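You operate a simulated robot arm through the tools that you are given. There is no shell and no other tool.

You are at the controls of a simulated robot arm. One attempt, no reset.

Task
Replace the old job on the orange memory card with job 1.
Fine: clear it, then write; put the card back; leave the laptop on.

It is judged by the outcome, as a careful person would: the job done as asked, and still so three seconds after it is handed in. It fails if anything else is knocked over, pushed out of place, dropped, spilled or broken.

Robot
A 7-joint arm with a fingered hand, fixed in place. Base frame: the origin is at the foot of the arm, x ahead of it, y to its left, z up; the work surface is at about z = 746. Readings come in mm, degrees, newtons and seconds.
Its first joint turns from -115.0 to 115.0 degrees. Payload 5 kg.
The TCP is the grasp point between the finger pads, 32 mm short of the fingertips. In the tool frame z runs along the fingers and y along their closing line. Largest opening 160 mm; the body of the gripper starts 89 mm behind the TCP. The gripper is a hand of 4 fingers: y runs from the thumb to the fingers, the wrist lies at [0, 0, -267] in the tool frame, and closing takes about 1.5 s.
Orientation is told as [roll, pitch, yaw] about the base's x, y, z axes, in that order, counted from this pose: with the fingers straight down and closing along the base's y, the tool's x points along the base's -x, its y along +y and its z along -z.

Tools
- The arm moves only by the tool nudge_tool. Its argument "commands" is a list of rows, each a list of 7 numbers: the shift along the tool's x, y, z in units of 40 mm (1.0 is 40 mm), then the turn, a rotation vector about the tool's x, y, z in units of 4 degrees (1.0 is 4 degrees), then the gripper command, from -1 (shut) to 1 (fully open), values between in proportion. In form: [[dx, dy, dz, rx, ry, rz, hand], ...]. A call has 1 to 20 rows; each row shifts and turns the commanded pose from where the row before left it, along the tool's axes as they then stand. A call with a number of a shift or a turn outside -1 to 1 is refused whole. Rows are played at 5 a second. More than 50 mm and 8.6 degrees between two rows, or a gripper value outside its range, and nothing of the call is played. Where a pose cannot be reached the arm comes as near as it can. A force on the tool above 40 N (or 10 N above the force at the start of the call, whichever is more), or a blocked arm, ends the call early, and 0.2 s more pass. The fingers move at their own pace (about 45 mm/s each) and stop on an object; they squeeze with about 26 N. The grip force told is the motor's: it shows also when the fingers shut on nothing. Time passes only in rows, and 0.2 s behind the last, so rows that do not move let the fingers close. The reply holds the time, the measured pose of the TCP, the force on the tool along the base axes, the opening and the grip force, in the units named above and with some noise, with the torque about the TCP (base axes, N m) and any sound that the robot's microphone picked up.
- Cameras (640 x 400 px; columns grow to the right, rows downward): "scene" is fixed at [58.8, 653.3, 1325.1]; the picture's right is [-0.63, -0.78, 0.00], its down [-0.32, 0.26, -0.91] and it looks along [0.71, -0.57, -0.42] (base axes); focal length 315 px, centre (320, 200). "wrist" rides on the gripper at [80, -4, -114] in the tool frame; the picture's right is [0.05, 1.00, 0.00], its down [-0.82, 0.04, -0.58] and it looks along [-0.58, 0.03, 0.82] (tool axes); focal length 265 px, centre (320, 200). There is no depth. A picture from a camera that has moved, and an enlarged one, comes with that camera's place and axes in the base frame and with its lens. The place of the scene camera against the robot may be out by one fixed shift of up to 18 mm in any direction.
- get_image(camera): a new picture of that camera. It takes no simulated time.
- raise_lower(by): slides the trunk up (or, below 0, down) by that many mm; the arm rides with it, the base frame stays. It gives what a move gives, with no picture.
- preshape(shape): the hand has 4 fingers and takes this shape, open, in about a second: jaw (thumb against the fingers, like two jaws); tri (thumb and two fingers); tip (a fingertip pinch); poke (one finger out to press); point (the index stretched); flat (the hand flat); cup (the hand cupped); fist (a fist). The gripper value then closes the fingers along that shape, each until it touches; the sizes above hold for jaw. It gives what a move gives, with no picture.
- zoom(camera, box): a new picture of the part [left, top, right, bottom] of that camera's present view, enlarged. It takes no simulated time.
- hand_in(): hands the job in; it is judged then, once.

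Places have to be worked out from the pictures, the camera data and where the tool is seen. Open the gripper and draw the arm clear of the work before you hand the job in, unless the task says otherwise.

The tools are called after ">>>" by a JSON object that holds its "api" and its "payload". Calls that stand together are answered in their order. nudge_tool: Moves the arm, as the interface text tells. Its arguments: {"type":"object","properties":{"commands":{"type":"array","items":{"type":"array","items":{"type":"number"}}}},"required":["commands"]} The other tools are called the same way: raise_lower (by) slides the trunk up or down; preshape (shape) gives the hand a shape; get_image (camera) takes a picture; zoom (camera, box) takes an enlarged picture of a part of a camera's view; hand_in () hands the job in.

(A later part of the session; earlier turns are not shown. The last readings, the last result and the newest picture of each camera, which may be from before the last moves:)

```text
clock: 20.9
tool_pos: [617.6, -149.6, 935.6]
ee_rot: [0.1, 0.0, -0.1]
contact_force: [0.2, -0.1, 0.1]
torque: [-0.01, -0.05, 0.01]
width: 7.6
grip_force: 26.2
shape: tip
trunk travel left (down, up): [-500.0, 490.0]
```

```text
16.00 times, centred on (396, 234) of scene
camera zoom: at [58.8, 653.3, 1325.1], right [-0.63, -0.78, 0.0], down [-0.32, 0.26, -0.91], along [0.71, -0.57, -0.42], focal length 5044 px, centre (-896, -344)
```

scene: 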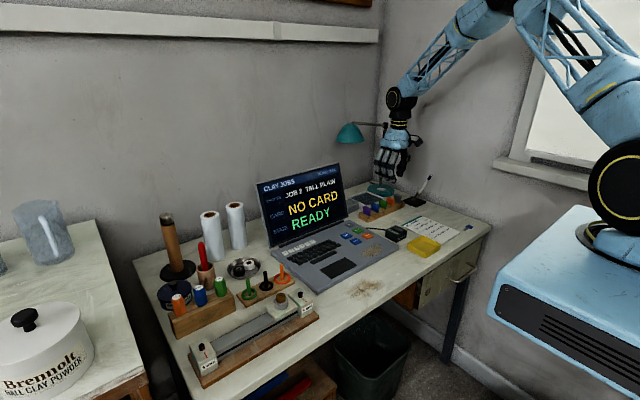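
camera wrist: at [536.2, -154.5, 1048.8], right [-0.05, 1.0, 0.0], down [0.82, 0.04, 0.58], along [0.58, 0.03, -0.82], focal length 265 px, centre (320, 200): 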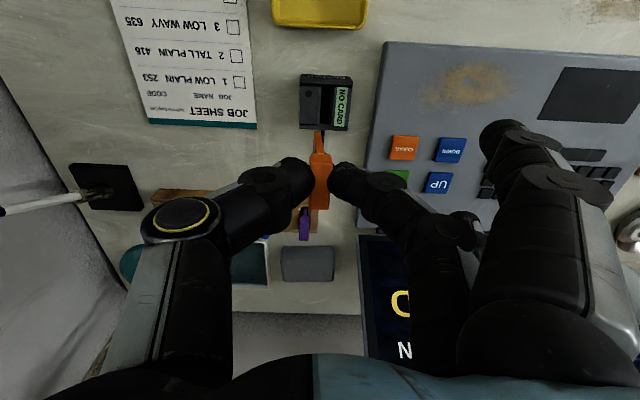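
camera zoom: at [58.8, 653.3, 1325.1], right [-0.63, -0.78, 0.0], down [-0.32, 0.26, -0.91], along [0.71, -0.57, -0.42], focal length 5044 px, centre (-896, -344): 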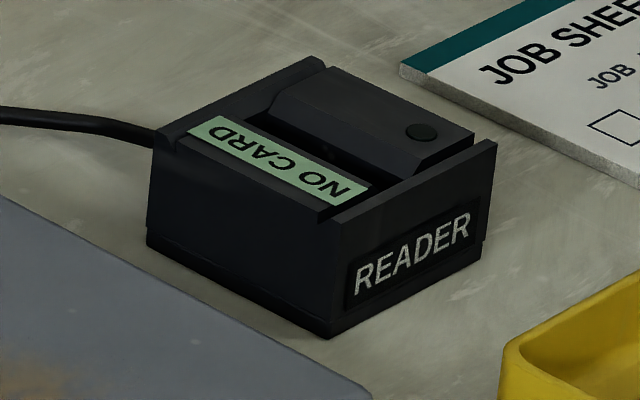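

The reader's top is at z≈773, with a chamfered slot centred near (613, -144.8), about 41 mm long in x and ~8 mm wide. The held card is at about (617.5, -151.5), so I shift -4.5 in x and +7 in y and come down to just above the slot.

>>> {"api": "nudge_tool", "payload": {"commands": [[0.11, 0.17, 0, 0, 0, 0, -1], [0, 0, 0.7, 0, 0, 0, -1], [0, 0, 0.7, 0, 0, 0, -1], [0, 0, 0.5, 0, 0, 0, -1], [0, 0, 0.45, 0, 0, 0, -1], [0, 0, 0, 0, 0, 0, -1], [0, 0, 0, 0, 0, 0, -1]]}}

>>> {"api": "zoom", "payload": {"camera": "wrist", "box": [240, 70, 400, 220]}}

>>> {"api": "zoom", "payload": {"camera": "scene", "box": [372, 200, 420, 240]}}

```text
clock: 22.5
tool_pos: [610.6, -142.1, 837.8]
ee_rot: [0.0, 0.0, -0.1]
contact_force: [0.0, 0.1, -0.3]
torque: [-0.01, -0.03, 0.0]
width: 7.9
grip_force: 26.1
shape: tip
trunk travel left (down, up): [-500.0, 490.0]
```

```text
2.67 times, centred on (320, 145) of wrist
camera zoom: at [529.1, -147.2, 951.4], right [-0.05, 1.0, 0.0], down [0.82, 0.04, 0.58], along [0.58, 0.03, -0.82], focal length 708 px, centre (320, 347)
```

zoom: 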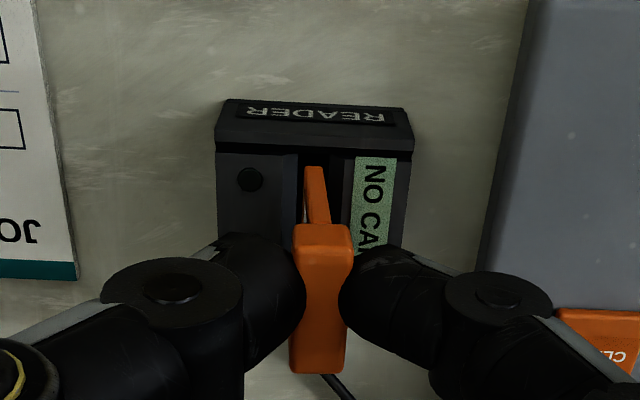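

```text
10.00 times, centred on (396, 220) of scene
camera zoom: at [58.8, 653.3, 1325.1], right [-0.63, -0.78, 0.0], down [-0.32, 0.26, -0.91], along [0.71, -0.57, -0.42], focal length 3153 px, centre (-440, 0)
```

zoom: 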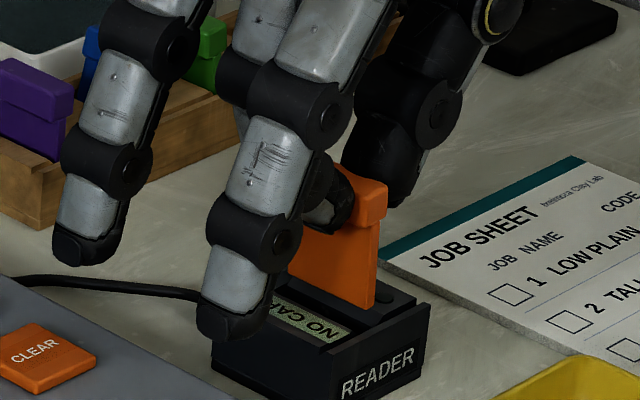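

The blade bottom is just above the slot, ~1.5 mm left of its centre and ~3 mm toward the front. I correct and lower in small steps.

>>> {"api": "nudge_tool", "payload": {"commands": [[-0.075, 0.04, 0, 0, 0, 0, -1], [0, 0, 0.12, 0, 0, 0, -1], [0, 0, 0.12, 0, 0, 0, -1], [0, 0, 0.12, 0, 0, 0, -1], [0, 0, 0, 0, 0, 0, -1]]}}

>>> {"api": "zoom", "payload": {"camera": "wrist", "box": [240, 70, 400, 220]}}

>>> {"api": "zoom", "payload": {"camera": "scene", "box": [372, 200, 420, 240]}}

```text
clock: 23.7
tool_pos: [613.4, -142.5, 823.0]
ee_rot: [0.0, 0.0, 0.0]
contact_force: [0.4, -1.0, -0.3]
torque: [-0.05, 0.0, 0.01]
width: 7.8
grip_force: 26.2
shape: tip
trunk travel left (down, up): [-500.0, 490.0]
```

```text
2.67 times, centred on (320, 145) of wrist
camera zoom: at [532.6, -145.3, 937.2], right [-0.05, 1.0, 0.0], down [0.82, 0.04, 0.58], along [0.58, 0.03, -0.82], focal length 708 px, centre (320, 347)
```

zoom: 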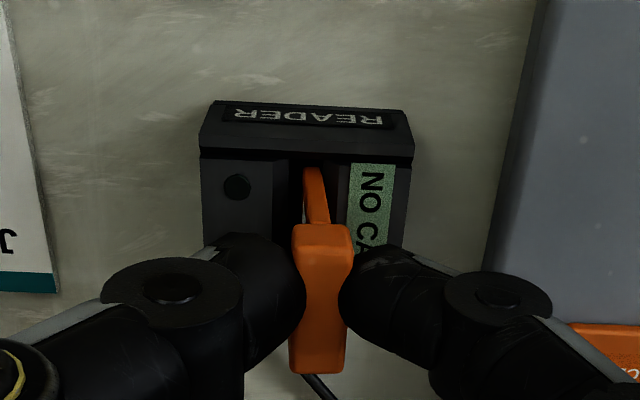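

```text
10.00 times, centred on (396, 220) of scene
camera zoom: at [58.8, 653.3, 1325.1], right [-0.63, -0.78, 0.0], down [-0.32, 0.26, -0.91], along [0.71, -0.57, -0.42], focal length 3153 px, centre (-440, 0)
```

zoom: 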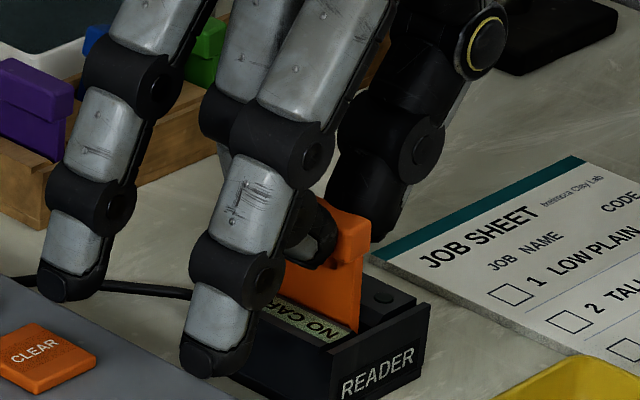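

The blade is entering the slot with almost no force. I nudge 1 mm in +y and keep lowering.

>>> {"api": "nudge_tool", "payload": {"commands": [[0, 0.03, 0.05, 0, 0, 0, -1], [0, 0, 0.1, 0, 0, 0, -1], [0, 0, 0.1, 0, 0, 0, -1], [0, 0, 0.1, 0, 0, 0, -1], [0, 0, 0, 0, 0, 0, -1]]}}

>>> {"api": "zoom", "payload": {"camera": "wrist", "box": [240, 70, 400, 220]}}

>>> {"api": "zoom", "payload": {"camera": "scene", "box": [372, 200, 420, 240]}}

```text
clock: 24.9
tool_pos: [612.6, -140.9, 809.2]
ee_rot: [0.0, 0.0, 0.0]
contact_force: [-0.3, -5.2, 3.0]
torque: [-0.23, 0.0, -0.02]
width: 8.1
grip_force: 25.6
shape: tip
trunk travel left (down, up): [-500.0, 490.0]
```

```text
2.67 times, centred on (320, 145) of wrist
camera zoom: at [532.6, -144.4, 922.6], right [-0.05, 1.0, 0.0], down [0.82, 0.04, 0.58], along [0.58, 0.03, -0.82], focal length 708 px, centre (320, 347)
```

zoom: 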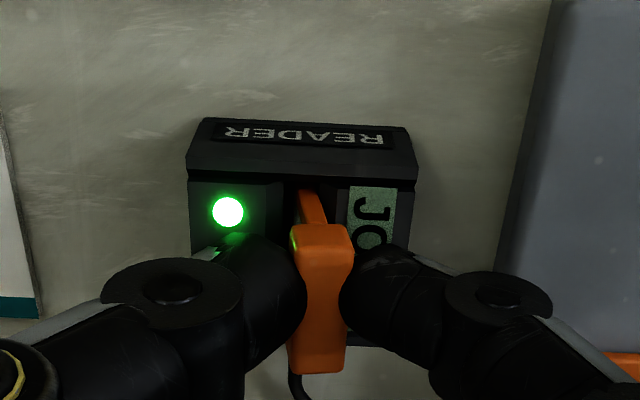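

```text
10.00 times, centred on (396, 220) of scene
camera zoom: at [58.8, 653.3, 1325.1], right [-0.63, -0.78, 0.0], down [-0.32, 0.26, -0.91], along [0.71, -0.57, -0.42], focal length 3153 px, centre (-440, 0)
```

zoom: 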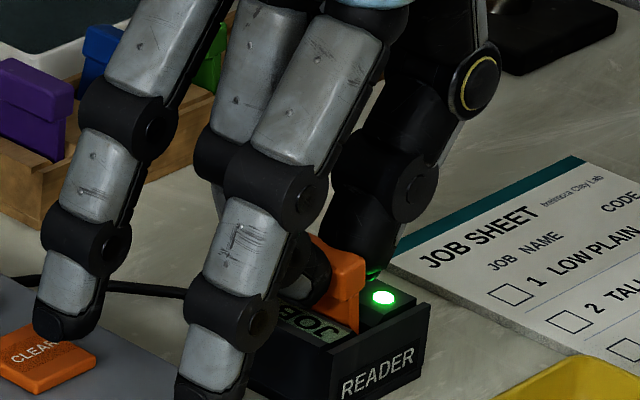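

The reader lit green and its label changed to a job, so the card is seated. I ease the sideways load by 1.5 mm, let go and lift away.

>>> {"api": "nudge_tool", "payload": {"commands": [[0, -0.04, 0.02, 0, 0, 0, -1], [0, 0, 0, 0, 0, 0, -0.8], [0, 0, 0, 0, 0, 0, -0.65], [0, 0, 0, 0, 0, 0, -0.65], [0, 0, 0, 0, 0, 0, -0.65]]}}

>>> {"api": "zoom", "payload": {"camera": "wrist", "box": [240, 70, 400, 220]}}

>>> {"api": "zoom", "payload": {"camera": "scene", "box": [250, 160, 410, 260]}}

```text
clock: 26.1
tool_pos: [614.6, -142.2, 807.9]
ee_rot: [0.0, 0.0, 0.0]
contact_force: [0.0, -0.3, 0.3]
torque: [0.01, 0.04, -0.02]
width: 27.4
grip_force: 0.2
shape: tip
trunk travel left (down, up): [-500.0, 490.0]
```

```text
2.67 times, centred on (320, 145) of wrist
camera zoom: at [532.8, -146.1, 921.8], right [-0.05, 1.0, 0.0], down [0.82, 0.04, 0.58], along [0.58, 0.03, -0.82], focal length 708 px, centre (320, 347)
```

zoom: 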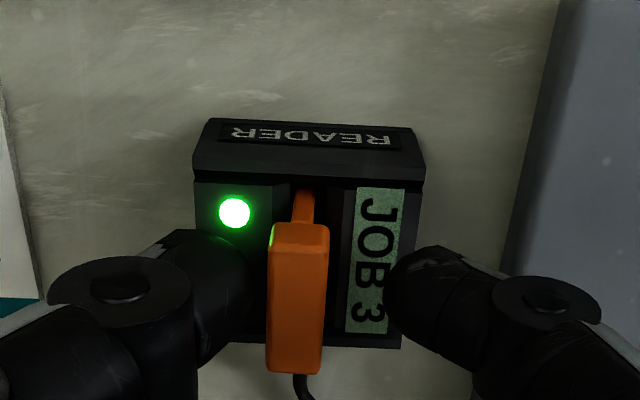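

```text
4.00 times, centred on (330, 210) of scene
camera zoom: at [58.8, 653.3, 1325.1], right [-0.63, -0.78, 0.0], down [-0.32, 0.26, -0.91], along [0.71, -0.57, -0.42], focal length 1261 px, centre (280, 160)
```

zoom: 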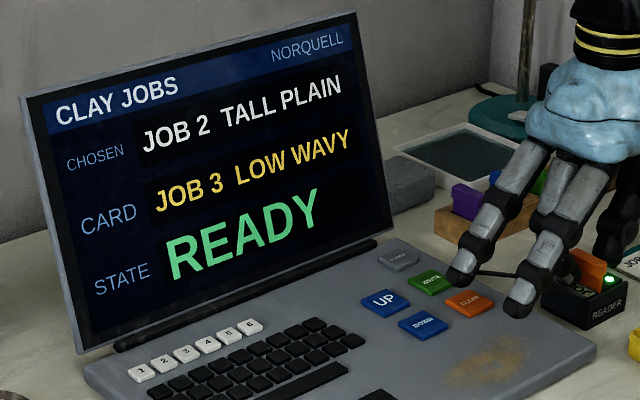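

The card holds JOB 3 LOW WAVY, chosen is JOB 2. I lift clear and take the poke shape for the buttons.

>>> {"api": "nudge_tool", "payload": {"commands": [[0, 0, -0.3, 0, 0, 0, -0.65], [0, 0, -0.6, 0, 0, 0, -0.65], [0, 0, -0.9, 0, 0, 0, -0.65], [0, 0, -0.9, 0, 0, 0, -0.65], [0, 0, 0, 0, 0, 0, -0.65]]}}

>>> {"api": "preshape", "payload": {"shape": "poke"}}

>>> {"api": "get_image", "payload": {"camera": "wrist"}}

>>> {"api": "get_image", "payload": {"camera": "scene"}}

>>> {"api": "zoom", "payload": {"camera": "scene", "box": [350, 130, 450, 250]}}

```text
clock: 27.3
tool_pos: [610.4, -141.3, 916.6]
ee_rot: [0.0, 0.0, 0.0]
contact_force: [0.2, -0.6, -0.1]
torque: [0.03, 0.0, -0.03]
width: 27.4
grip_force: 0.0
shape: tip
trunk travel left (down, up): [-500.0, 490.0]
```

```text
clock: 28.2
tool_pos: [612.3, -141.3, 916.3]
ee_rot: [0.0, 0.0, 0.0]
contact_force: [1.0, -1.0, 0.2]
torque: [-0.01, 0.0, 0.01]
width: 0.0
grip_force: 0.0
shape: poke
trunk travel left (down, up): [-500.0, 490.0]
```

```text
taken
camera wrist: at [530.8, -145.8, 1029.7], right [-0.05, 1.0, 0.0], down [0.82, 0.04, 0.58], along [0.58, 0.03, -0.82], focal length 265 px, centre (320, 200)
```

wrist: 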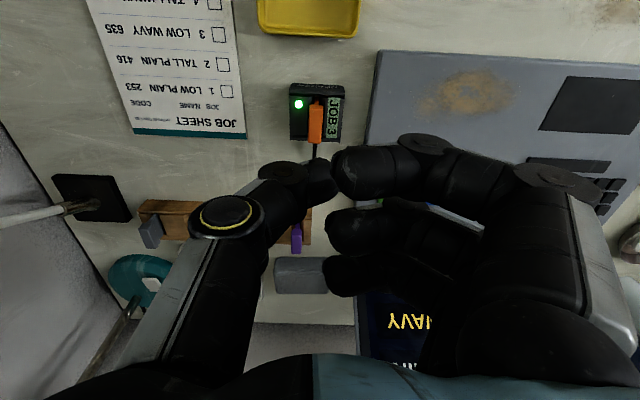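

```text
taken
```

scene: 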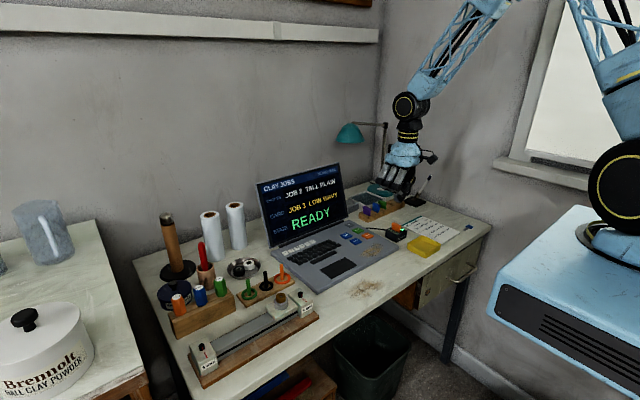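

```text
3.33 times, centred on (400, 190) of scene
camera zoom: at [58.8, 653.3, 1325.1], right [-0.63, -0.78, 0.0], down [-0.32, 0.26, -0.91], along [0.71, -0.57, -0.42], focal length 1051 px, centre (53, 233)
```

zoom: 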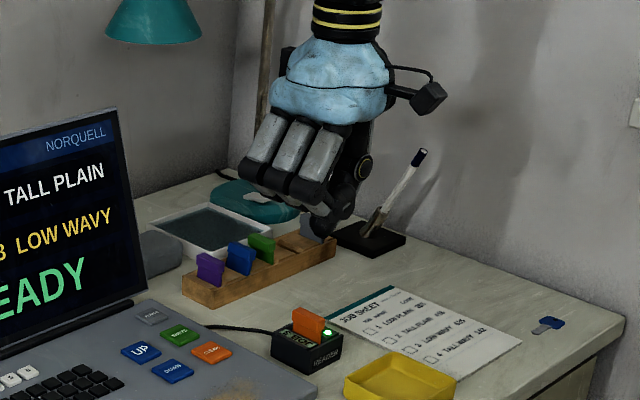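

The poke shape has the fingers folded; I need to see which tip protrudes lowest.

>>> {"api": "zoom", "payload": {"camera": "scene", "box": [370, 150, 426, 205]}}

>>> {"api": "zoom", "payload": {"camera": "wrist", "box": [240, 110, 460, 310]}}

```text
7.27 times, centred on (398, 178) of scene
camera zoom: at [58.8, 653.3, 1325.1], right [-0.63, -0.78, 0.0], down [-0.32, 0.26, -0.91], along [0.71, -0.57, -0.42], focal length 2293 px, centre (-247, 364)
```

zoom: 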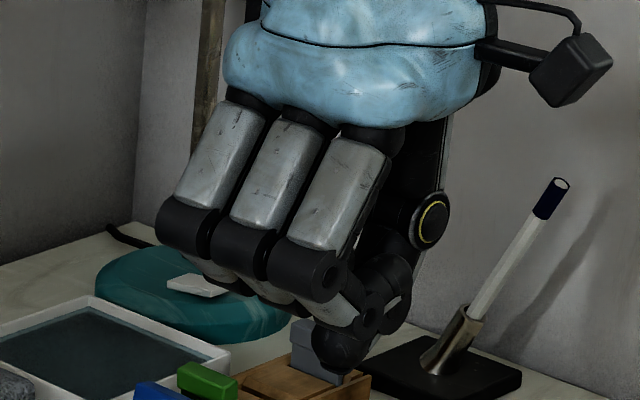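

```text
2.00 times, centred on (350, 210) of wrist
camera zoom: at [530.8, -145.8, 1029.7], right [-0.05, 1.0, 0.0], down [0.82, 0.04, 0.58], along [0.58, 0.03, -0.82], focal length 531 px, centre (260, 180)
```

zoom: 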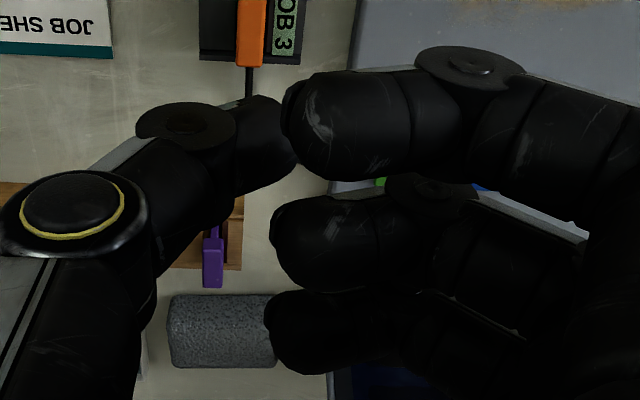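

The index tip appears lowest but it is bent and hard to place. I'll compare with the "point" shape.

>>> {"api": "preshape", "payload": {"shape": "point"}}

>>> {"api": "get_image", "payload": {"camera": "wrist"}}

>>> {"api": "zoom", "payload": {"camera": "scene", "box": [362, 140, 442, 240]}}

```text
clock: 29.1
tool_pos: [612.0, -140.6, 914.8]
ee_rot: [0.0, 0.1, 0.0]
contact_force: [0.6, 1.4, -1.1]
torque: [0.0, 0.0, -0.01]
width: 152.4
grip_force: 0.0
shape: point
trunk travel left (down, up): [-500.0, 490.0]
```

```text
taken
camera wrist: at [530.7, -145.8, 1029.7], right [-0.05, 1.0, 0.0], down [0.82, 0.04, 0.58], along [0.58, 0.03, -0.82], focal length 265 px, centre (320, 200)
```

wrist: 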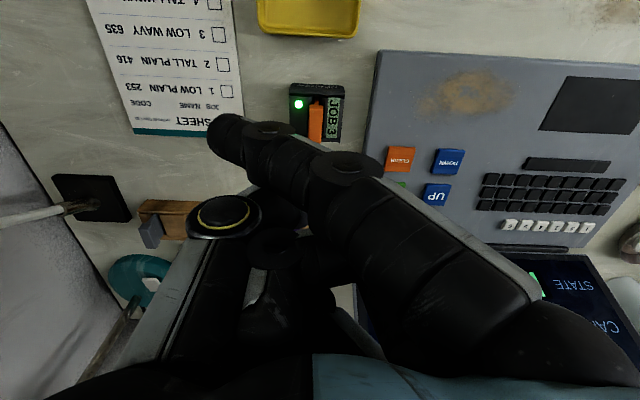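

```text
4.00 times, centred on (402, 190) of scene
camera zoom: at [58.8, 653.3, 1325.1], right [-0.63, -0.78, 0.0], down [-0.32, 0.26, -0.91], along [0.71, -0.57, -0.42], focal length 1261 px, centre (-8, 240)
```

zoom: 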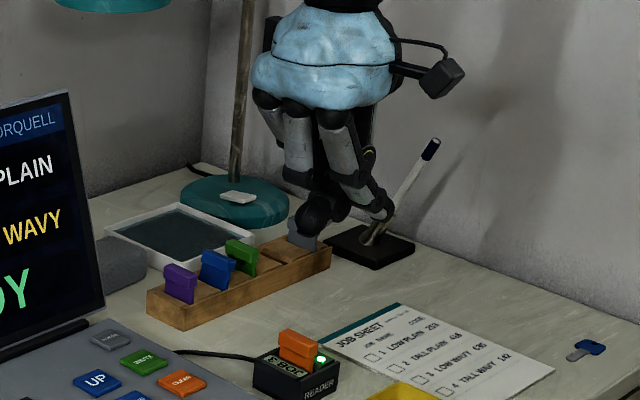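

In "point" the index crosses sideways, not down, so poke is better. I go back to poke, hold it with the gripper value open, and inspect the tip.

>>> {"api": "preshape", "payload": {"shape": "poke"}}

>>> {"api": "nudge_tool", "payload": {"commands": [[-0.4, 1, 0, 0, 0, 0, 1], [-0.4, 1, 0, 0, 0, 0, 1], [-0.4, 1, 0, 0, 0, 0, 1], [0, 0.6, 0, 0, 0, 0, 1], [0, 0, 0, 0, 0, 0, 1], [0, 0, 0, 0, 0, 0, 1], [0, 0, 0, 0, 0, 0, 1]]}}

>>> {"api": "get_image", "payload": {"camera": "wrist"}}

>>> {"api": "zoom", "payload": {"camera": "scene", "box": [310, 140, 410, 250]}}

```text
clock: 30.0
tool_pos: [610.6, -141.8, 916.1]
ee_rot: [0.0, 0.0, 0.0]
contact_force: [-0.2, 0.5, 0.1]
torque: [-0.01, 0.01, 0.05]
width: 0.1
grip_force: 0.1
shape: poke
trunk travel left (down, up): [-500.0, 490.0]
```

```text
clock: 31.6
tool_pos: [661.1, 1.2, 917.0]
ee_rot: [-0.1, 0.0, 0.0]
contact_force: [0.3, 0.2, -0.6]
torque: [0.0, 0.01, -0.02]
width: 0.1
grip_force: 0.1
shape: poke
trunk travel left (down, up): [-500.0, 490.0]
```

```text
taken
camera wrist: at [579.7, -3.2, 1030.8], right [-0.05, 1.0, 0.0], down [0.82, 0.04, 0.58], along [0.58, 0.03, -0.82], focal length 265 px, centre (320, 200)
```

wrist: 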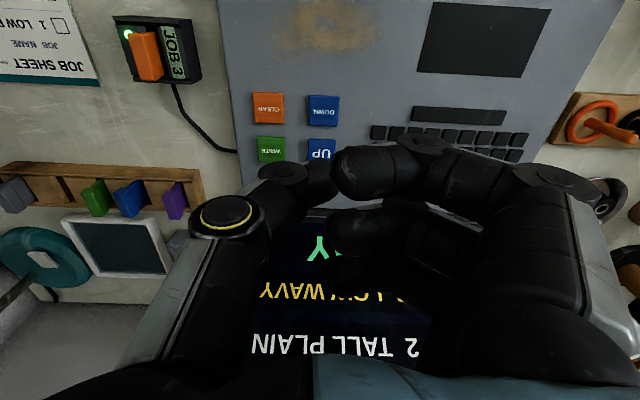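

```text
3.64 times, centred on (360, 195) of scene
camera zoom: at [58.8, 653.3, 1325.1], right [-0.63, -0.78, 0.0], down [-0.32, 0.26, -0.91], along [0.71, -0.57, -0.42], focal length 1146 px, centre (174, 218)
```

zoom: 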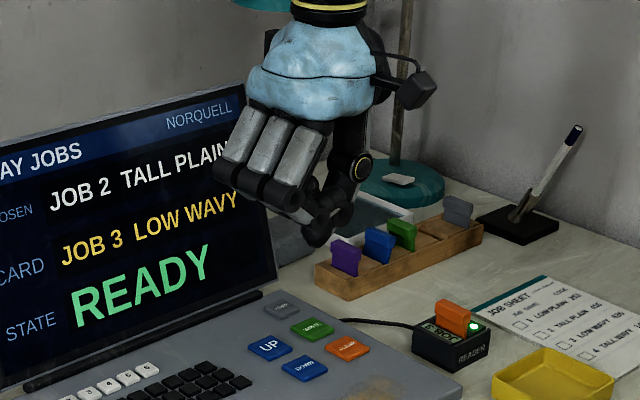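

I zoom tightly on the poke fingertip in both views to place it against the TCP.

>>> {"api": "zoom", "payload": {"camera": "scene", "box": [334, 178, 374, 212]}}

>>> {"api": "zoom", "payload": {"camera": "wrist", "box": [240, 80, 440, 260]}}

```text
11.76 times, centred on (354, 195) of scene
camera zoom: at [58.8, 653.3, 1325.1], right [-0.63, -0.78, 0.0], down [-0.32, 0.26, -0.91], along [0.71, -0.57, -0.42], focal length 3709 px, centre (-80, 259)
```

zoom: 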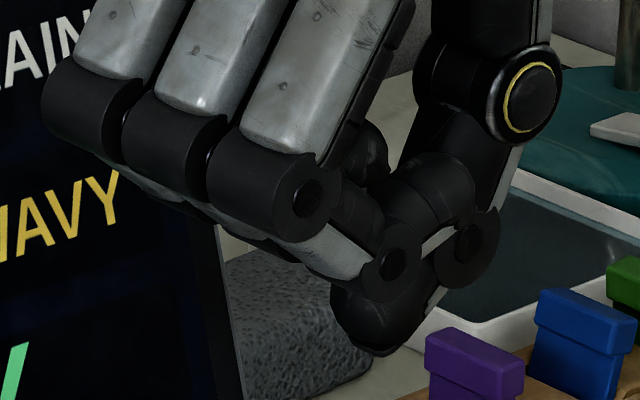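

```text
2.22 times, centred on (340, 170) of wrist
camera zoom: at [579.7, -3.2, 1030.8], right [-0.05, 1.0, 0.0], down [0.82, 0.04, 0.58], along [0.58, 0.03, -0.82], focal length 590 px, centre (276, 267)
```

zoom: 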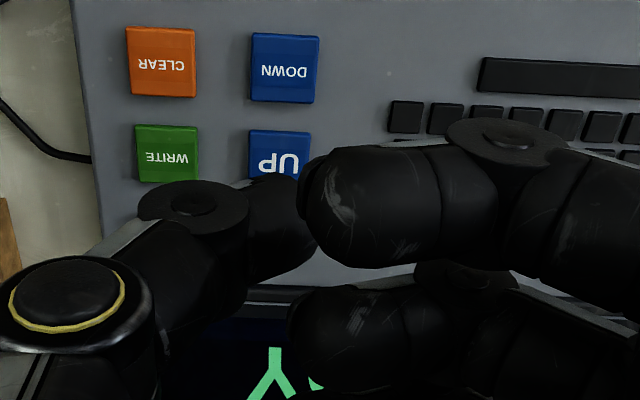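

The index's last joint hangs down: I place the poke tip at roughly TCP + (-20, +14, -15). The DOWN button is near (658, 4) with its top around z 765. I move so the tip is over DOWN and come down part-way to check.

>>> {"api": "nudge_tool", "payload": {"commands": [[-0.42, -0.28, 0.5, 0, 0, 0, 1], [0, 0, 0.8, 0, 0, 0, 1], [0, 0, 0.8, 0, 0, 0, 1], [0, 0, 0.2, 0, 0, 0, 1], [0, 0, 0, 0, 0, 0, 1], [0, 0, 0, 0, 0, 0, 1]]}}

>>> {"api": "get_image", "payload": {"camera": "wrist"}}

>>> {"api": "zoom", "payload": {"camera": "scene", "box": [320, 190, 400, 250]}}

```text
clock: 33.0
tool_pos: [678.0, -9.4, 822.7]
ee_rot: [0.0, 0.0, -0.1]
contact_force: [-0.2, 0.0, -0.5]
torque: [-0.03, 0.01, -0.01]
width: 0.0
grip_force: 0.1
shape: poke
trunk travel left (down, up): [-500.0, 490.0]
```

```text
taken
camera wrist: at [597.3, -13.1, 937.5], right [-0.05, 1.0, 0.0], down [0.82, 0.04, 0.58], along [0.58, 0.03, -0.82], focal length 265 px, centre (320, 200)
```

wrist: 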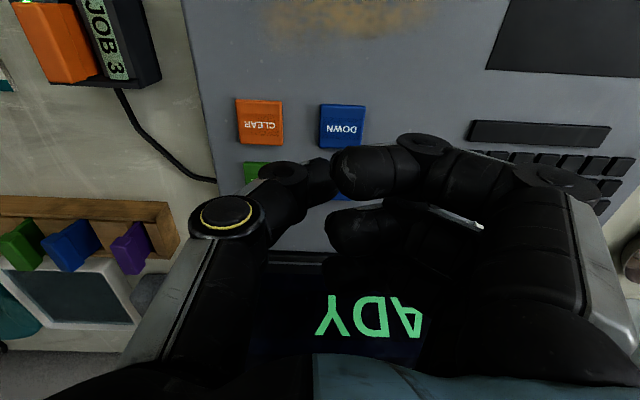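

```text
6.67 times, centred on (360, 220) of scene
camera zoom: at [58.8, 653.3, 1325.1], right [-0.63, -0.78, 0.0], down [-0.32, 0.26, -0.91], along [0.71, -0.57, -0.42], focal length 2102 px, centre (53, 67)
```

zoom: 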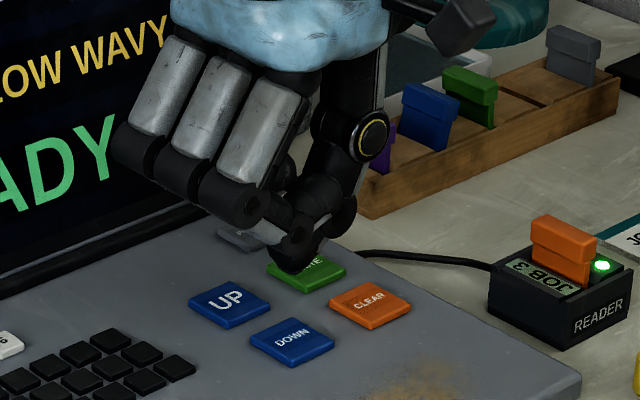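

In the scene view, dropping the tip straight down lands on DOWN. I descend further and check just above the button.

>>> {"api": "nudge_tool", "payload": {"commands": [[0, 0, 0.35, 0, 0, 0, 1], [0, 0, 0.25, 0, 0, 0, 1], [0, 0, 0, 0, 0, 0, 1]]}}

>>> {"api": "zoom", "payload": {"camera": "scene", "box": [340, 205, 380, 235]}}

>>> {"api": "zoom", "payload": {"camera": "wrist", "box": [240, 60, 440, 220]}}

```text
clock: 33.8
tool_pos: [678.3, -8.7, 800.3]
ee_rot: [0.0, -0.1, 0.0]
contact_force: [-0.4, -0.1, 1.1]
torque: [-0.02, 0.0, -0.01]
width: 0.0
grip_force: 0.1
shape: poke
trunk travel left (down, up): [-500.0, 490.0]
```

```text
13.33 times, centred on (360, 220) of scene
camera zoom: at [58.8, 653.3, 1325.1], right [-0.63, -0.78, 0.0], down [-0.32, 0.26, -0.91], along [0.71, -0.57, -0.42], focal length 4204 px, centre (-213, -67)
```

zoom: 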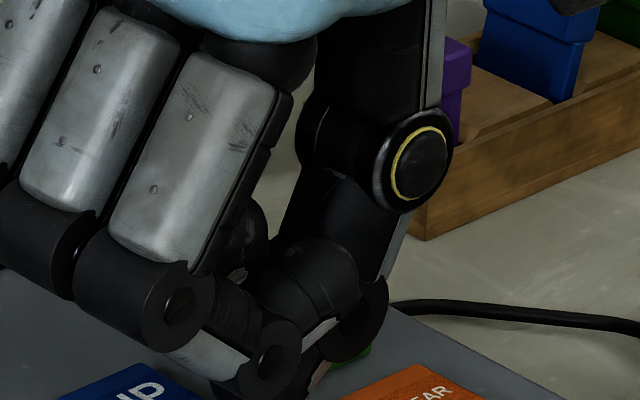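

```text
2.50 times, centred on (340, 140) of wrist
camera zoom: at [597.1, -12.8, 913.6], right [-0.05, 1.0, 0.0], down [0.82, 0.04, 0.58], along [0.58, 0.03, -0.82], focal length 664 px, centre (270, 350)
```

zoom: 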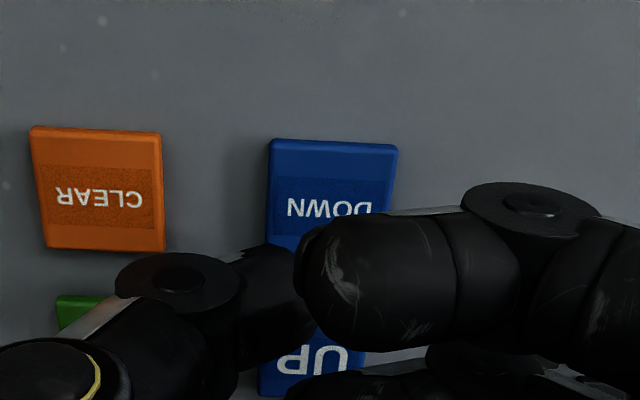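

I look at the tip just above the button.

>>> {"api": "zoom", "payload": {"camera": "scene", "box": [336, 218, 376, 248]}}

```text
13.33 times, centred on (356, 233) of scene
camera zoom: at [58.8, 653.3, 1325.1], right [-0.63, -0.78, 0.0], down [-0.32, 0.26, -0.91], along [0.71, -0.57, -0.42], focal length 4204 px, centre (-160, -240)
```

zoom: 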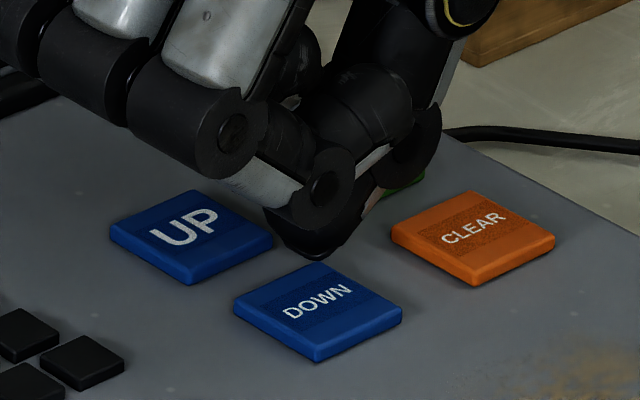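

The tip hangs over DOWN. I press down gently in small steps, watching force and sound.

>>> {"api": "nudge_tool", "payload": {"commands": [[0, 0, 0.1, 0, 0, 0, 1], [0, 0, 0.1, 0, 0, 0, 1], [0, 0, 0.1, 0, 0, 0, 1], [0, 0, 0, 0, 0, 0, 1]]}}

>>> {"api": "zoom", "payload": {"camera": "scene", "box": [336, 218, 376, 248]}}

```text
clock: 34.8
tool_pos: [677.4, -11.2, 788.2]
ee_rot: [-0.1, -0.2, -0.1]
contact_force: [-3.8, -10.6, 33.6]
torque: [-0.13, 0.27, 0.11]
width: 0.0
grip_force: 0.0
shape: poke
trunk travel left (down, up): [-500.0, 490.0]
heard: click
```

```text
13.33 times, centred on (356, 233) of scene
camera zoom: at [58.8, 653.3, 1325.1], right [-0.63, -0.78, 0.0], down [-0.32, 0.26, -0.91], along [0.71, -0.57, -0.42], focal length 4204 px, centre (-160, -240)
```

zoom: 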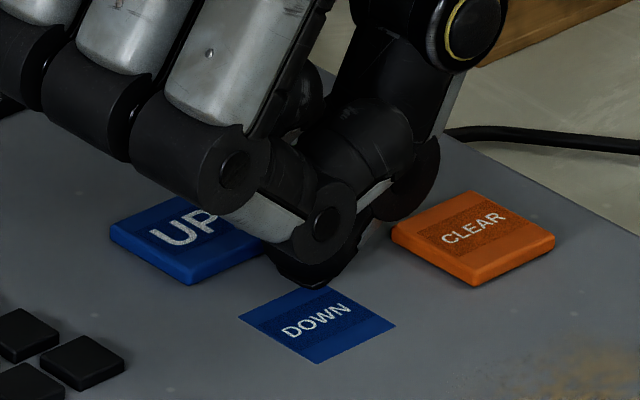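

A click was heard, with the tip landing toward the rear corner of DOWN (so the tip is about TCP + (-11, +9), bottoming at TCP z≈788). I lift and read the screen.

>>> {"api": "nudge_tool", "payload": {"commands": [[0, 0, -0.4, 0, 0, 0, 1], [0, 0, -0.4, 0, 0, 0, 1], [0, 0, 0, 0, 0, 0, 1]]}}

>>> {"api": "zoom", "payload": {"camera": "scene", "box": [250, 160, 410, 260]}}

```text
clock: 35.6
tool_pos: [679.0, -7.0, 819.9]
ee_rot: [-0.1, 0.0, 0.0]
contact_force: [0.2, 0.5, 0.4]
torque: [-0.01, -0.03, -0.02]
width: 0.0
grip_force: 0.1
shape: poke
trunk travel left (down, up): [-500.0, 490.0]
```

```text
4.00 times, centred on (330, 210) of scene
camera zoom: at [58.8, 653.3, 1325.1], right [-0.63, -0.78, 0.0], down [-0.32, 0.26, -0.91], along [0.71, -0.57, -0.42], focal length 1261 px, centre (280, 160)
```

zoom: 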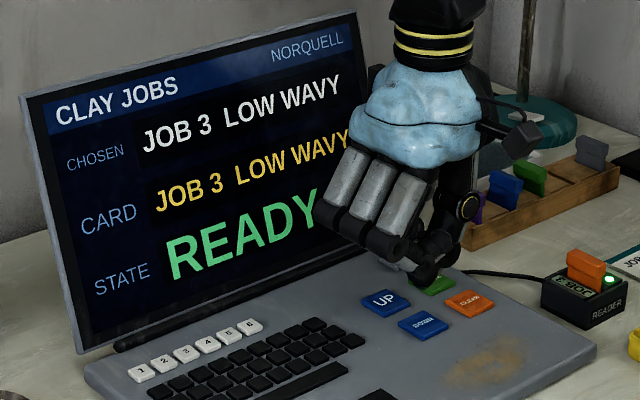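

DOWN stepped forward to JOB 3, so UP is needed twice. I move over UP (near (701, 3.5)) with the corrected tip offset.

>>> {"api": "nudge_tool", "payload": {"commands": [[-0.86, 0.1, 0, 0, 0, 0, 1], [0, 0, 0.25, 0, 0, 0, 1], [0, 0, 0.2, 0, 0, 0, 1], [0, 0, 0, 0, 0, 0, 1]]}}

>>> {"api": "zoom", "payload": {"camera": "scene", "box": [330, 212, 370, 242]}}

>>> {"api": "get_image", "payload": {"camera": "wrist"}}

```text
clock: 36.6
tool_pos: [713.1, -5.0, 802.5]
ee_rot: [0.0, 0.0, 0.1]
contact_force: [0.5, 0.0, -1.4]
torque: [0.03, 0.02, -0.04]
width: 0.0
grip_force: 0.1
shape: poke
trunk travel left (down, up): [-500.0, 490.0]
```

```text
13.33 times, centred on (350, 227) of scene
camera zoom: at [58.8, 653.3, 1325.1], right [-0.63, -0.78, 0.0], down [-0.32, 0.26, -0.91], along [0.71, -0.57, -0.42], focal length 4204 px, centre (-80, -160)
```

zoom: 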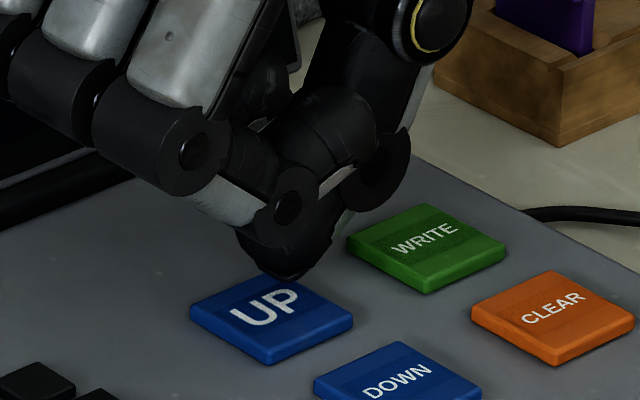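

```text
taken
camera wrist: at [632.5, -9.1, 915.5], right [-0.05, 1.0, 0.0], down [0.82, 0.04, 0.58], along [0.58, 0.03, -0.82], focal length 265 px, centre (320, 200)
```

wrist: 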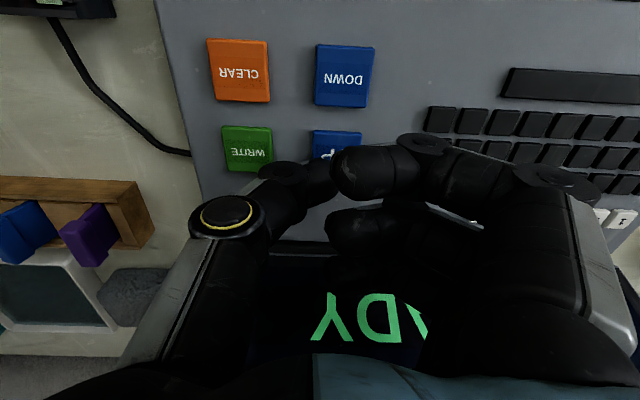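

The tip is ~12 mm above UP and centred. I press and lift.

>>> {"api": "nudge_tool", "payload": {"commands": [[0, 0, 0.12, 0, 0, 0, 1], [0, 0, 0.12, 0, 0, 0, 1], [0, 0, 0.08, 0, 0, 0, 1], [0, 0, 0, 0, 0, 0, 1]]}}

>>> {"api": "zoom", "payload": {"camera": "scene", "box": [250, 160, 410, 260]}}

```text
clock: 37.6
tool_pos: [713.3, -5.6, 792.1]
ee_rot: [0.0, -0.2, 0.0]
contact_force: [-0.4, -4.5, 22.0]
torque: [-0.03, 0.06, -0.04]
width: 0.0
grip_force: 0.2
shape: poke
trunk travel left (down, up): [-500.0, 490.0]
heard: click
```

```text
4.00 times, centred on (330, 210) of scene
camera zoom: at [58.8, 653.3, 1325.1], right [-0.63, -0.78, 0.0], down [-0.32, 0.26, -0.91], along [0.71, -0.57, -0.42], focal length 1261 px, centre (280, 160)
```

zoom: 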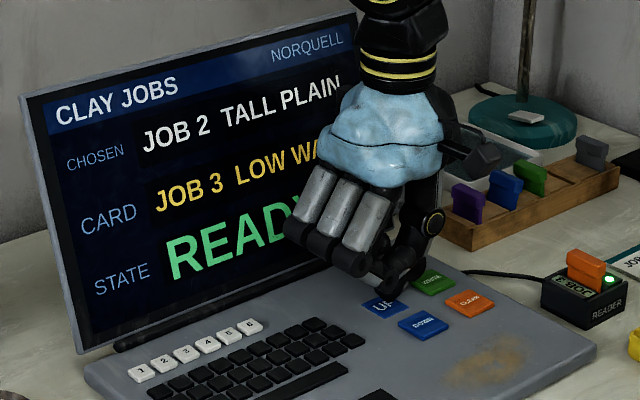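

UP worked: chosen is JOB 2 again. I lift, and press UP once more the same way.

>>> {"api": "nudge_tool", "payload": {"commands": [[0, 0, -0.32, 0, 0, 0, 1], [0, 0, 0, 0, 0, 0, 1], [0, 0, 0, 0, 0, 0, 1]]}}

>>> {"api": "nudge_tool", "payload": {"commands": [[0, 0, 0.12, 0, 0, 0, 1], [0, 0, 0.12, 0, 0, 0, 1], [0, 0, 0.08, 0, 0, 0, 1], [0, 0, 0, 0, 0, 0, 1]]}}

>>> {"api": "zoom", "payload": {"camera": "scene", "box": [250, 160, 410, 260]}}

```text
clock: 38.4
tool_pos: [713.2, -5.2, 802.1]
ee_rot: [0.1, 0.0, 0.0]
contact_force: [0.3, 0.2, 0.2]
torque: [-0.02, 0.04, 0.01]
width: 0.1
grip_force: 0.0
shape: poke
trunk travel left (down, up): [-500.0, 490.0]
```

```text
clock: 39.4
tool_pos: [713.4, -5.5, 790.9]
ee_rot: [0.0, -0.2, -0.2]
contact_force: [1.0, -5.4, 24.5]
torque: [-0.07, 0.04, -0.01]
width: 0.1
grip_force: 0.0
shape: poke
trunk travel left (down, up): [-500.0, 490.0]
heard: click
```

```text
4.00 times, centred on (330, 210) of scene
camera zoom: at [58.8, 653.3, 1325.1], right [-0.63, -0.78, 0.0], down [-0.32, 0.26, -0.91], along [0.71, -0.57, -0.42], focal length 1261 px, centre (280, 160)
```

zoom: 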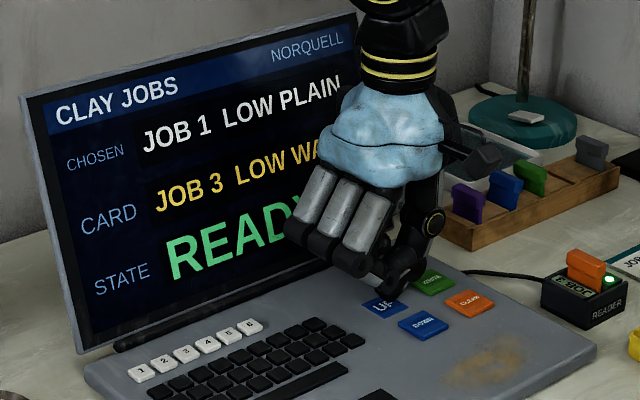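

JOB 1 LOW PLAIN is chosen. I lift and move over CLEAR (43 mm back, 53 mm right of UP).

>>> {"api": "nudge_tool", "payload": {"commands": [[0, 0, -0.5, 0, 0, 0, 1], [0, 0, -0.4, 0, 0, 0, 1], [0.54, -0.66, 0, 0, 0, 0, 1], [0.54, -0.66, 0, 0, 0, 0, 1], [0, 0, 0.3, 0, 0, 0, 1], [0, 0, 0.25, 0, 0, 0, 1], [0, 0, 0, 0, 0, 0, 1]]}}

>>> {"api": "zoom", "payload": {"camera": "scene", "box": [346, 212, 386, 242]}}

>>> {"api": "get_image", "payload": {"camera": "wrist"}}

```text
clock: 41.0
tool_pos: [668.9, -56.5, 803.1]
ee_rot: [0.0, 0.0, 0.0]
contact_force: [-0.6, 0.5, -0.3]
torque: [-0.01, 0.01, 0.0]
width: 0.0
grip_force: 0.0
shape: poke
trunk travel left (down, up): [-500.0, 490.0]
```

```text
13.33 times, centred on (366, 227) of scene
camera zoom: at [58.8, 653.3, 1325.1], right [-0.63, -0.78, 0.0], down [-0.32, 0.26, -0.91], along [0.71, -0.57, -0.42], focal length 4204 px, centre (-293, -160)
```

zoom: 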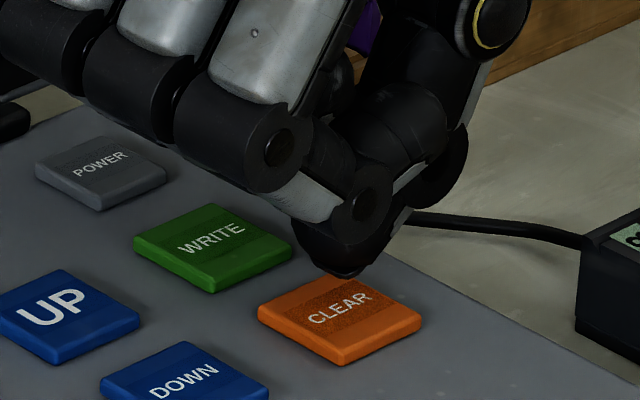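

```text
taken
camera wrist: at [588.2, -61.3, 917.3], right [-0.05, 1.0, 0.0], down [0.82, 0.04, 0.58], along [0.58, 0.03, -0.82], focal length 265 px, centre (320, 200)
```

wrist: 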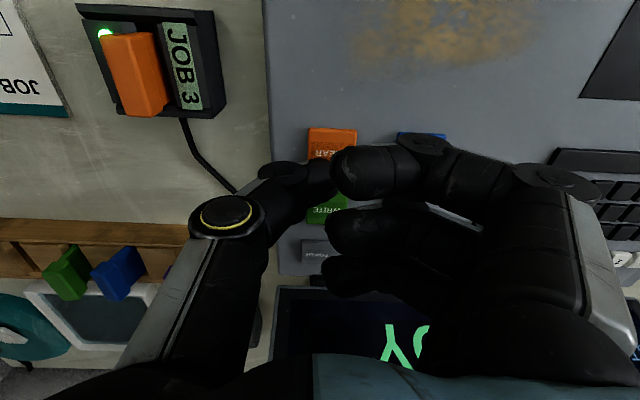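

The tip is over CLEAR in the same relation as for UP. I press it.

>>> {"api": "nudge_tool", "payload": {"commands": [[0, 0, 0.12, 0, 0, 0, 1], [0, 0, 0.12, 0, 0, 0, 1], [0, 0, 0.08, 0, 0, 0, 1], [0, 0, 0, 0, 0, 0, 1]]}}

>>> {"api": "zoom", "payload": {"camera": "scene", "box": [250, 160, 410, 260]}}

```text
clock: 42.0
tool_pos: [669.0, -57.9, 792.0]
ee_rot: [0.0, -0.1, -0.1]
contact_force: [0.2, -3.4, 19.6]
torque: [-0.04, 0.02, 0.04]
width: 0.0
grip_force: 0.1
shape: poke
trunk travel left (down, up): [-500.0, 490.0]
heard: click
```

```text
4.00 times, centred on (330, 210) of scene
camera zoom: at [58.8, 653.3, 1325.1], right [-0.63, -0.78, 0.0], down [-0.32, 0.26, -0.91], along [0.71, -0.57, -0.42], focal length 1261 px, centre (280, 160)
```

zoom: 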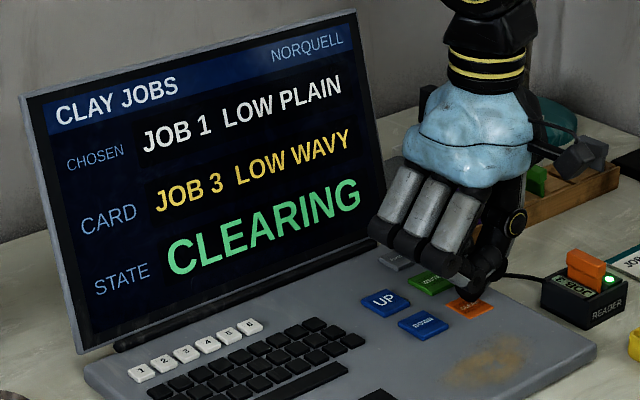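

The state shows CLEARING. I lift off and wait for it to finish.

>>> {"api": "nudge_tool", "payload": {"commands": [[0, 0, -0.4, 0, 0, 0, 1], [0, 0, -0.3, 0, 0, 0, 1], [0, 0, 0, 0, 0, 0, 1], [0, 0, 0, 0, 0, 0, 1], [0, 0, 0, 0, 0, 0, 1], [0, 0, 0, 0, 0, 0, 1], [0, 0, 0, 0, 0, 0, 1], [0, 0, 0, 0, 0, 0, 1], [0, 0, 0, 0, 0, 0, 1], [0, 0, 0, 0, 0, 0, 1]]}}

>>> {"api": "zoom", "payload": {"camera": "scene", "box": [250, 160, 410, 260]}}

```text
clock: 44.2
tool_pos: [668.8, -56.6, 819.0]
ee_rot: [0.0, 0.1, 0.0]
contact_force: [-0.3, 0.1, 0.1]
torque: [-0.02, 0.02, -0.01]
width: 0.0
grip_force: 0.0
shape: poke
trunk travel left (down, up): [-500.0, 490.0]
```

```text
4.00 times, centred on (330, 210) of scene
camera zoom: at [58.8, 653.3, 1325.1], right [-0.63, -0.78, 0.0], down [-0.32, 0.26, -0.91], along [0.71, -0.57, -0.42], focal length 1261 px, centre (280, 160)
```

zoom: 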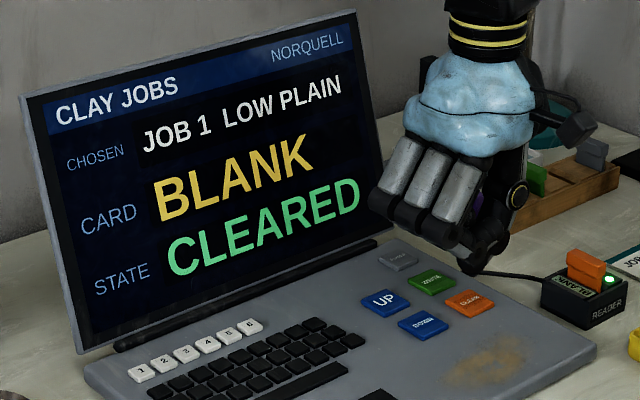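

The card reads BLANK / CLEARED. WRITE is 43 mm further in x; I move above it.

>>> {"api": "nudge_tool", "payload": {"commands": [[-0.54, 0, 0, 0, 0, 0, 1], [-0.53, 0, 0, 0, 0, 0, 1], [0, 0, 0.4, 0, 0, 0, 1], [0, 0, 0, 0, 0, 0, 1]]}}

>>> {"api": "zoom", "payload": {"camera": "scene", "box": [340, 206, 380, 236]}}

```text
clock: 45.2
tool_pos: [712.3, -57.2, 803.2]
ee_rot: [0.1, -0.1, -0.1]
contact_force: [0.1, -0.1, 0.8]
torque: [0.02, 0.01, 0.0]
width: 0.0
grip_force: 0.0
shape: poke
trunk travel left (down, up): [-500.0, 490.0]
```

```text
13.33 times, centred on (360, 221) of scene
camera zoom: at [58.8, 653.3, 1325.1], right [-0.63, -0.78, 0.0], down [-0.32, 0.26, -0.91], along [0.71, -0.57, -0.42], focal length 4204 px, centre (-213, -80)
```

zoom: 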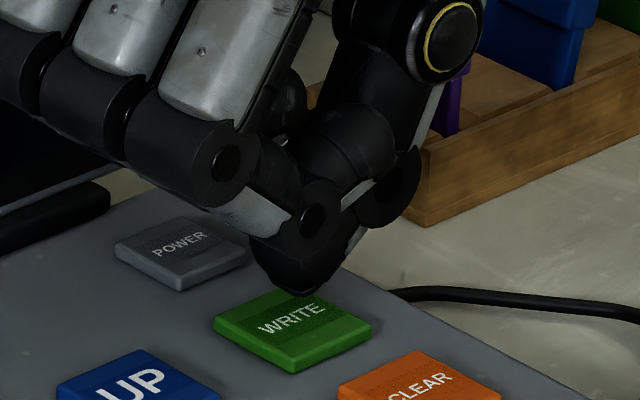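

The tip is over WRITE, clear of POWER. I press.

>>> {"api": "nudge_tool", "payload": {"commands": [[0, 0, 0.12, 0, 0, 0, 1], [0, 0, 0.12, 0, 0, 0, 1], [0, 0, 0.08, 0, 0, 0, 1], [0, 0, 0, 0, 0, 0, 1]]}}

>>> {"api": "zoom", "payload": {"camera": "scene", "box": [250, 160, 410, 260]}}

```text
clock: 46.2
tool_pos: [712.6, -57.7, 791.8]
ee_rot: [0.0, -0.1, -0.2]
contact_force: [-1.7, -5.8, 23.9]
torque: [-0.03, 0.13, 0.02]
width: 0.0
grip_force: 0.0
shape: poke
trunk travel left (down, up): [-500.0, 490.0]
heard: click
```

```text
4.00 times, centred on (330, 210) of scene
camera zoom: at [58.8, 653.3, 1325.1], right [-0.63, -0.78, 0.0], down [-0.32, 0.26, -0.91], along [0.71, -0.57, -0.42], focal length 1261 px, centre (280, 160)
```

zoom: 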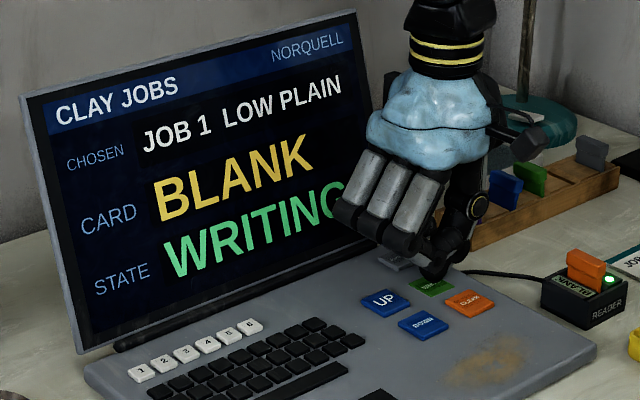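

It shows WRITING. I lift straight up, well clear, and wait for it to finish.

>>> {"api": "nudge_tool", "payload": {"commands": [[0, 0, -0.5, 0, 0, 0, 1], [0, 0, -0.8, 0, 0, 0, 1], [0, 0, -1, 0, 0, 0, 1], [0, 0, -0.8, 0, 0, 0, 1], [0, 0, 0, 0, 0, 0, 1], [0, 0, 0, 0, 0, 0, 1], [0, 0, 0, 0, 0, 0, 1], [0, 0, 0, 0, 0, 0, 1], [0, 0, 0, 0, 0, 0, 1], [0, 0, 0, 0, 0, 0, 1], [0, 0, 0, 0, 0, 0, 1], [0, 0, 0, 0, 0, 0, 1]]}}

>>> {"api": "zoom", "payload": {"camera": "scene", "box": [250, 160, 410, 260]}}

```text
clock: 48.8
tool_pos: [713.2, -58.2, 913.8]
ee_rot: [0.1, 0.0, 0.0]
contact_force: [0.1, 0.1, 0.0]
torque: [-0.03, -0.03, -0.04]
width: 0.2
grip_force: 0.0
shape: poke
trunk travel left (down, up): [-500.0, 490.0]
```

```text
4.00 times, centred on (330, 210) of scene
camera zoom: at [58.8, 653.3, 1325.1], right [-0.63, -0.78, 0.0], down [-0.32, 0.26, -0.91], along [0.71, -0.57, -0.42], focal length 1261 px, centre (280, 160)
```

zoom: 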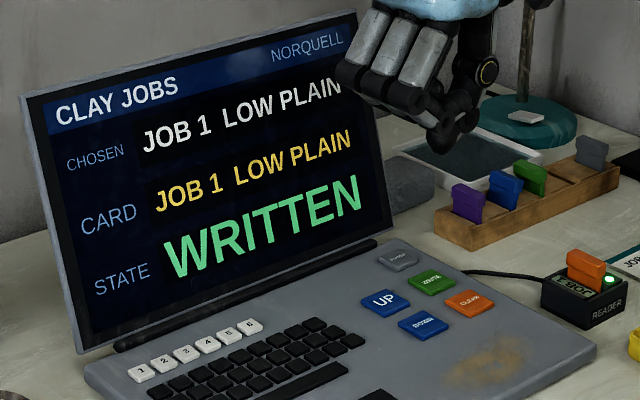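

WRITTEN: the card now holds JOB 1 LOW PLAIN. I move back above the reader, take the tip shape there and half close it.

>>> {"api": "nudge_tool", "payload": {"commands": [[0.84, -0.71, 0, 0, 0, 0, 1], [0.84, -0.71, 0, 0, 0, 0, 1], [0.82, -0.7, -0.2, 0, 0, 0, 1], [0, 0, 0, 0, 0, 0, 1], [0, 0, 0, 0, 0, 0, 1]]}}

>>> {"api": "preshape", "payload": {"shape": "tip"}}

>>> {"api": "nudge_tool", "payload": {"commands": [[0, 0, 0, 0, 0, 0, -0.7], [0, 0, 0, 0, 0, 0, -0.7], [0, 0, 0, 0, 0, 0, -0.7], [0, 0, 0, 0, 0, 0, -0.7], [0, 0, 0, 0, 0, 0, -0.7], [0, 0, 0, 0, 0, 0, -0.7], [0, 0, 0, 0, 0, 0, -0.7], [0, 0, 0, 0, 0, 0, -0.7]]}}

>>> {"api": "zoom", "payload": {"camera": "wrist", "box": [250, 60, 410, 220]}}

>>> {"api": "zoom", "payload": {"camera": "scene", "box": [350, 150, 430, 250]}}

```text
clock: 50.0
tool_pos: [613.2, -141.5, 923.7]
ee_rot: [-0.1, 0.0, 0.0]
contact_force: [-0.2, -0.1, -0.2]
torque: [-0.03, -0.03, 0.0]
width: 0.2
grip_force: 0.1
shape: poke
trunk travel left (down, up): [-500.0, 490.0]
```

```text
clock: 50.9
tool_pos: [612.4, -142.7, 923.6]
ee_rot: [-0.1, -0.1, 0.0]
contact_force: [-0.1, -0.4, 0.4]
torque: [-0.02, 0.02, 0.03]
width: 159.7
grip_force: 0.0
shape: tip
trunk travel left (down, up): [-500.0, 490.0]
```

```text
clock: 52.7
tool_pos: [613.9, -142.9, 922.5]
ee_rot: [-0.1, 0.0, -0.1]
contact_force: [0.2, -0.5, 0.3]
torque: [-0.03, -0.03, -0.01]
width: 24.4
grip_force: 0.0
shape: tip
trunk travel left (down, up): [-500.0, 490.0]
```

```text
2.50 times, centred on (330, 140) of wrist
camera zoom: at [532.4, -146.6, 1037.3], right [-0.05, 1.0, 0.0], down [0.82, 0.04, 0.58], along [0.58, 0.03, -0.82], focal length 664 px, centre (295, 350)
```

zoom: 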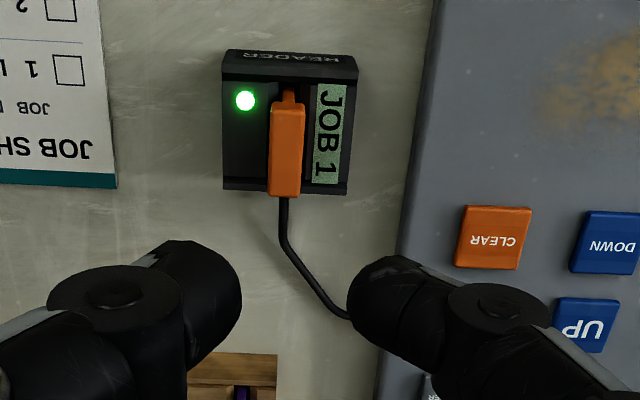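

```text
4.00 times, centred on (390, 200) of scene
camera zoom: at [58.8, 653.3, 1325.1], right [-0.63, -0.78, 0.0], down [-0.32, 0.26, -0.91], along [0.71, -0.57, -0.42], focal length 1261 px, centre (40, 200)
```

zoom: 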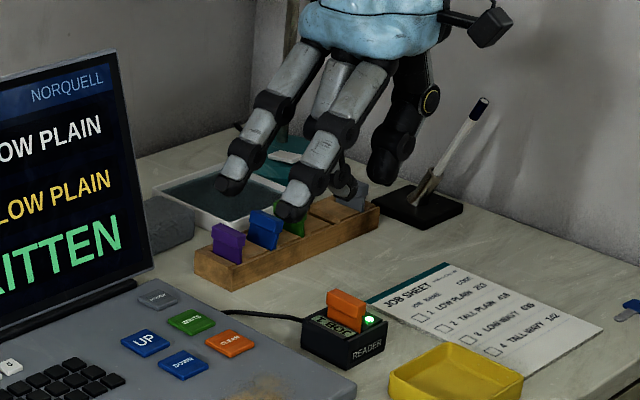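

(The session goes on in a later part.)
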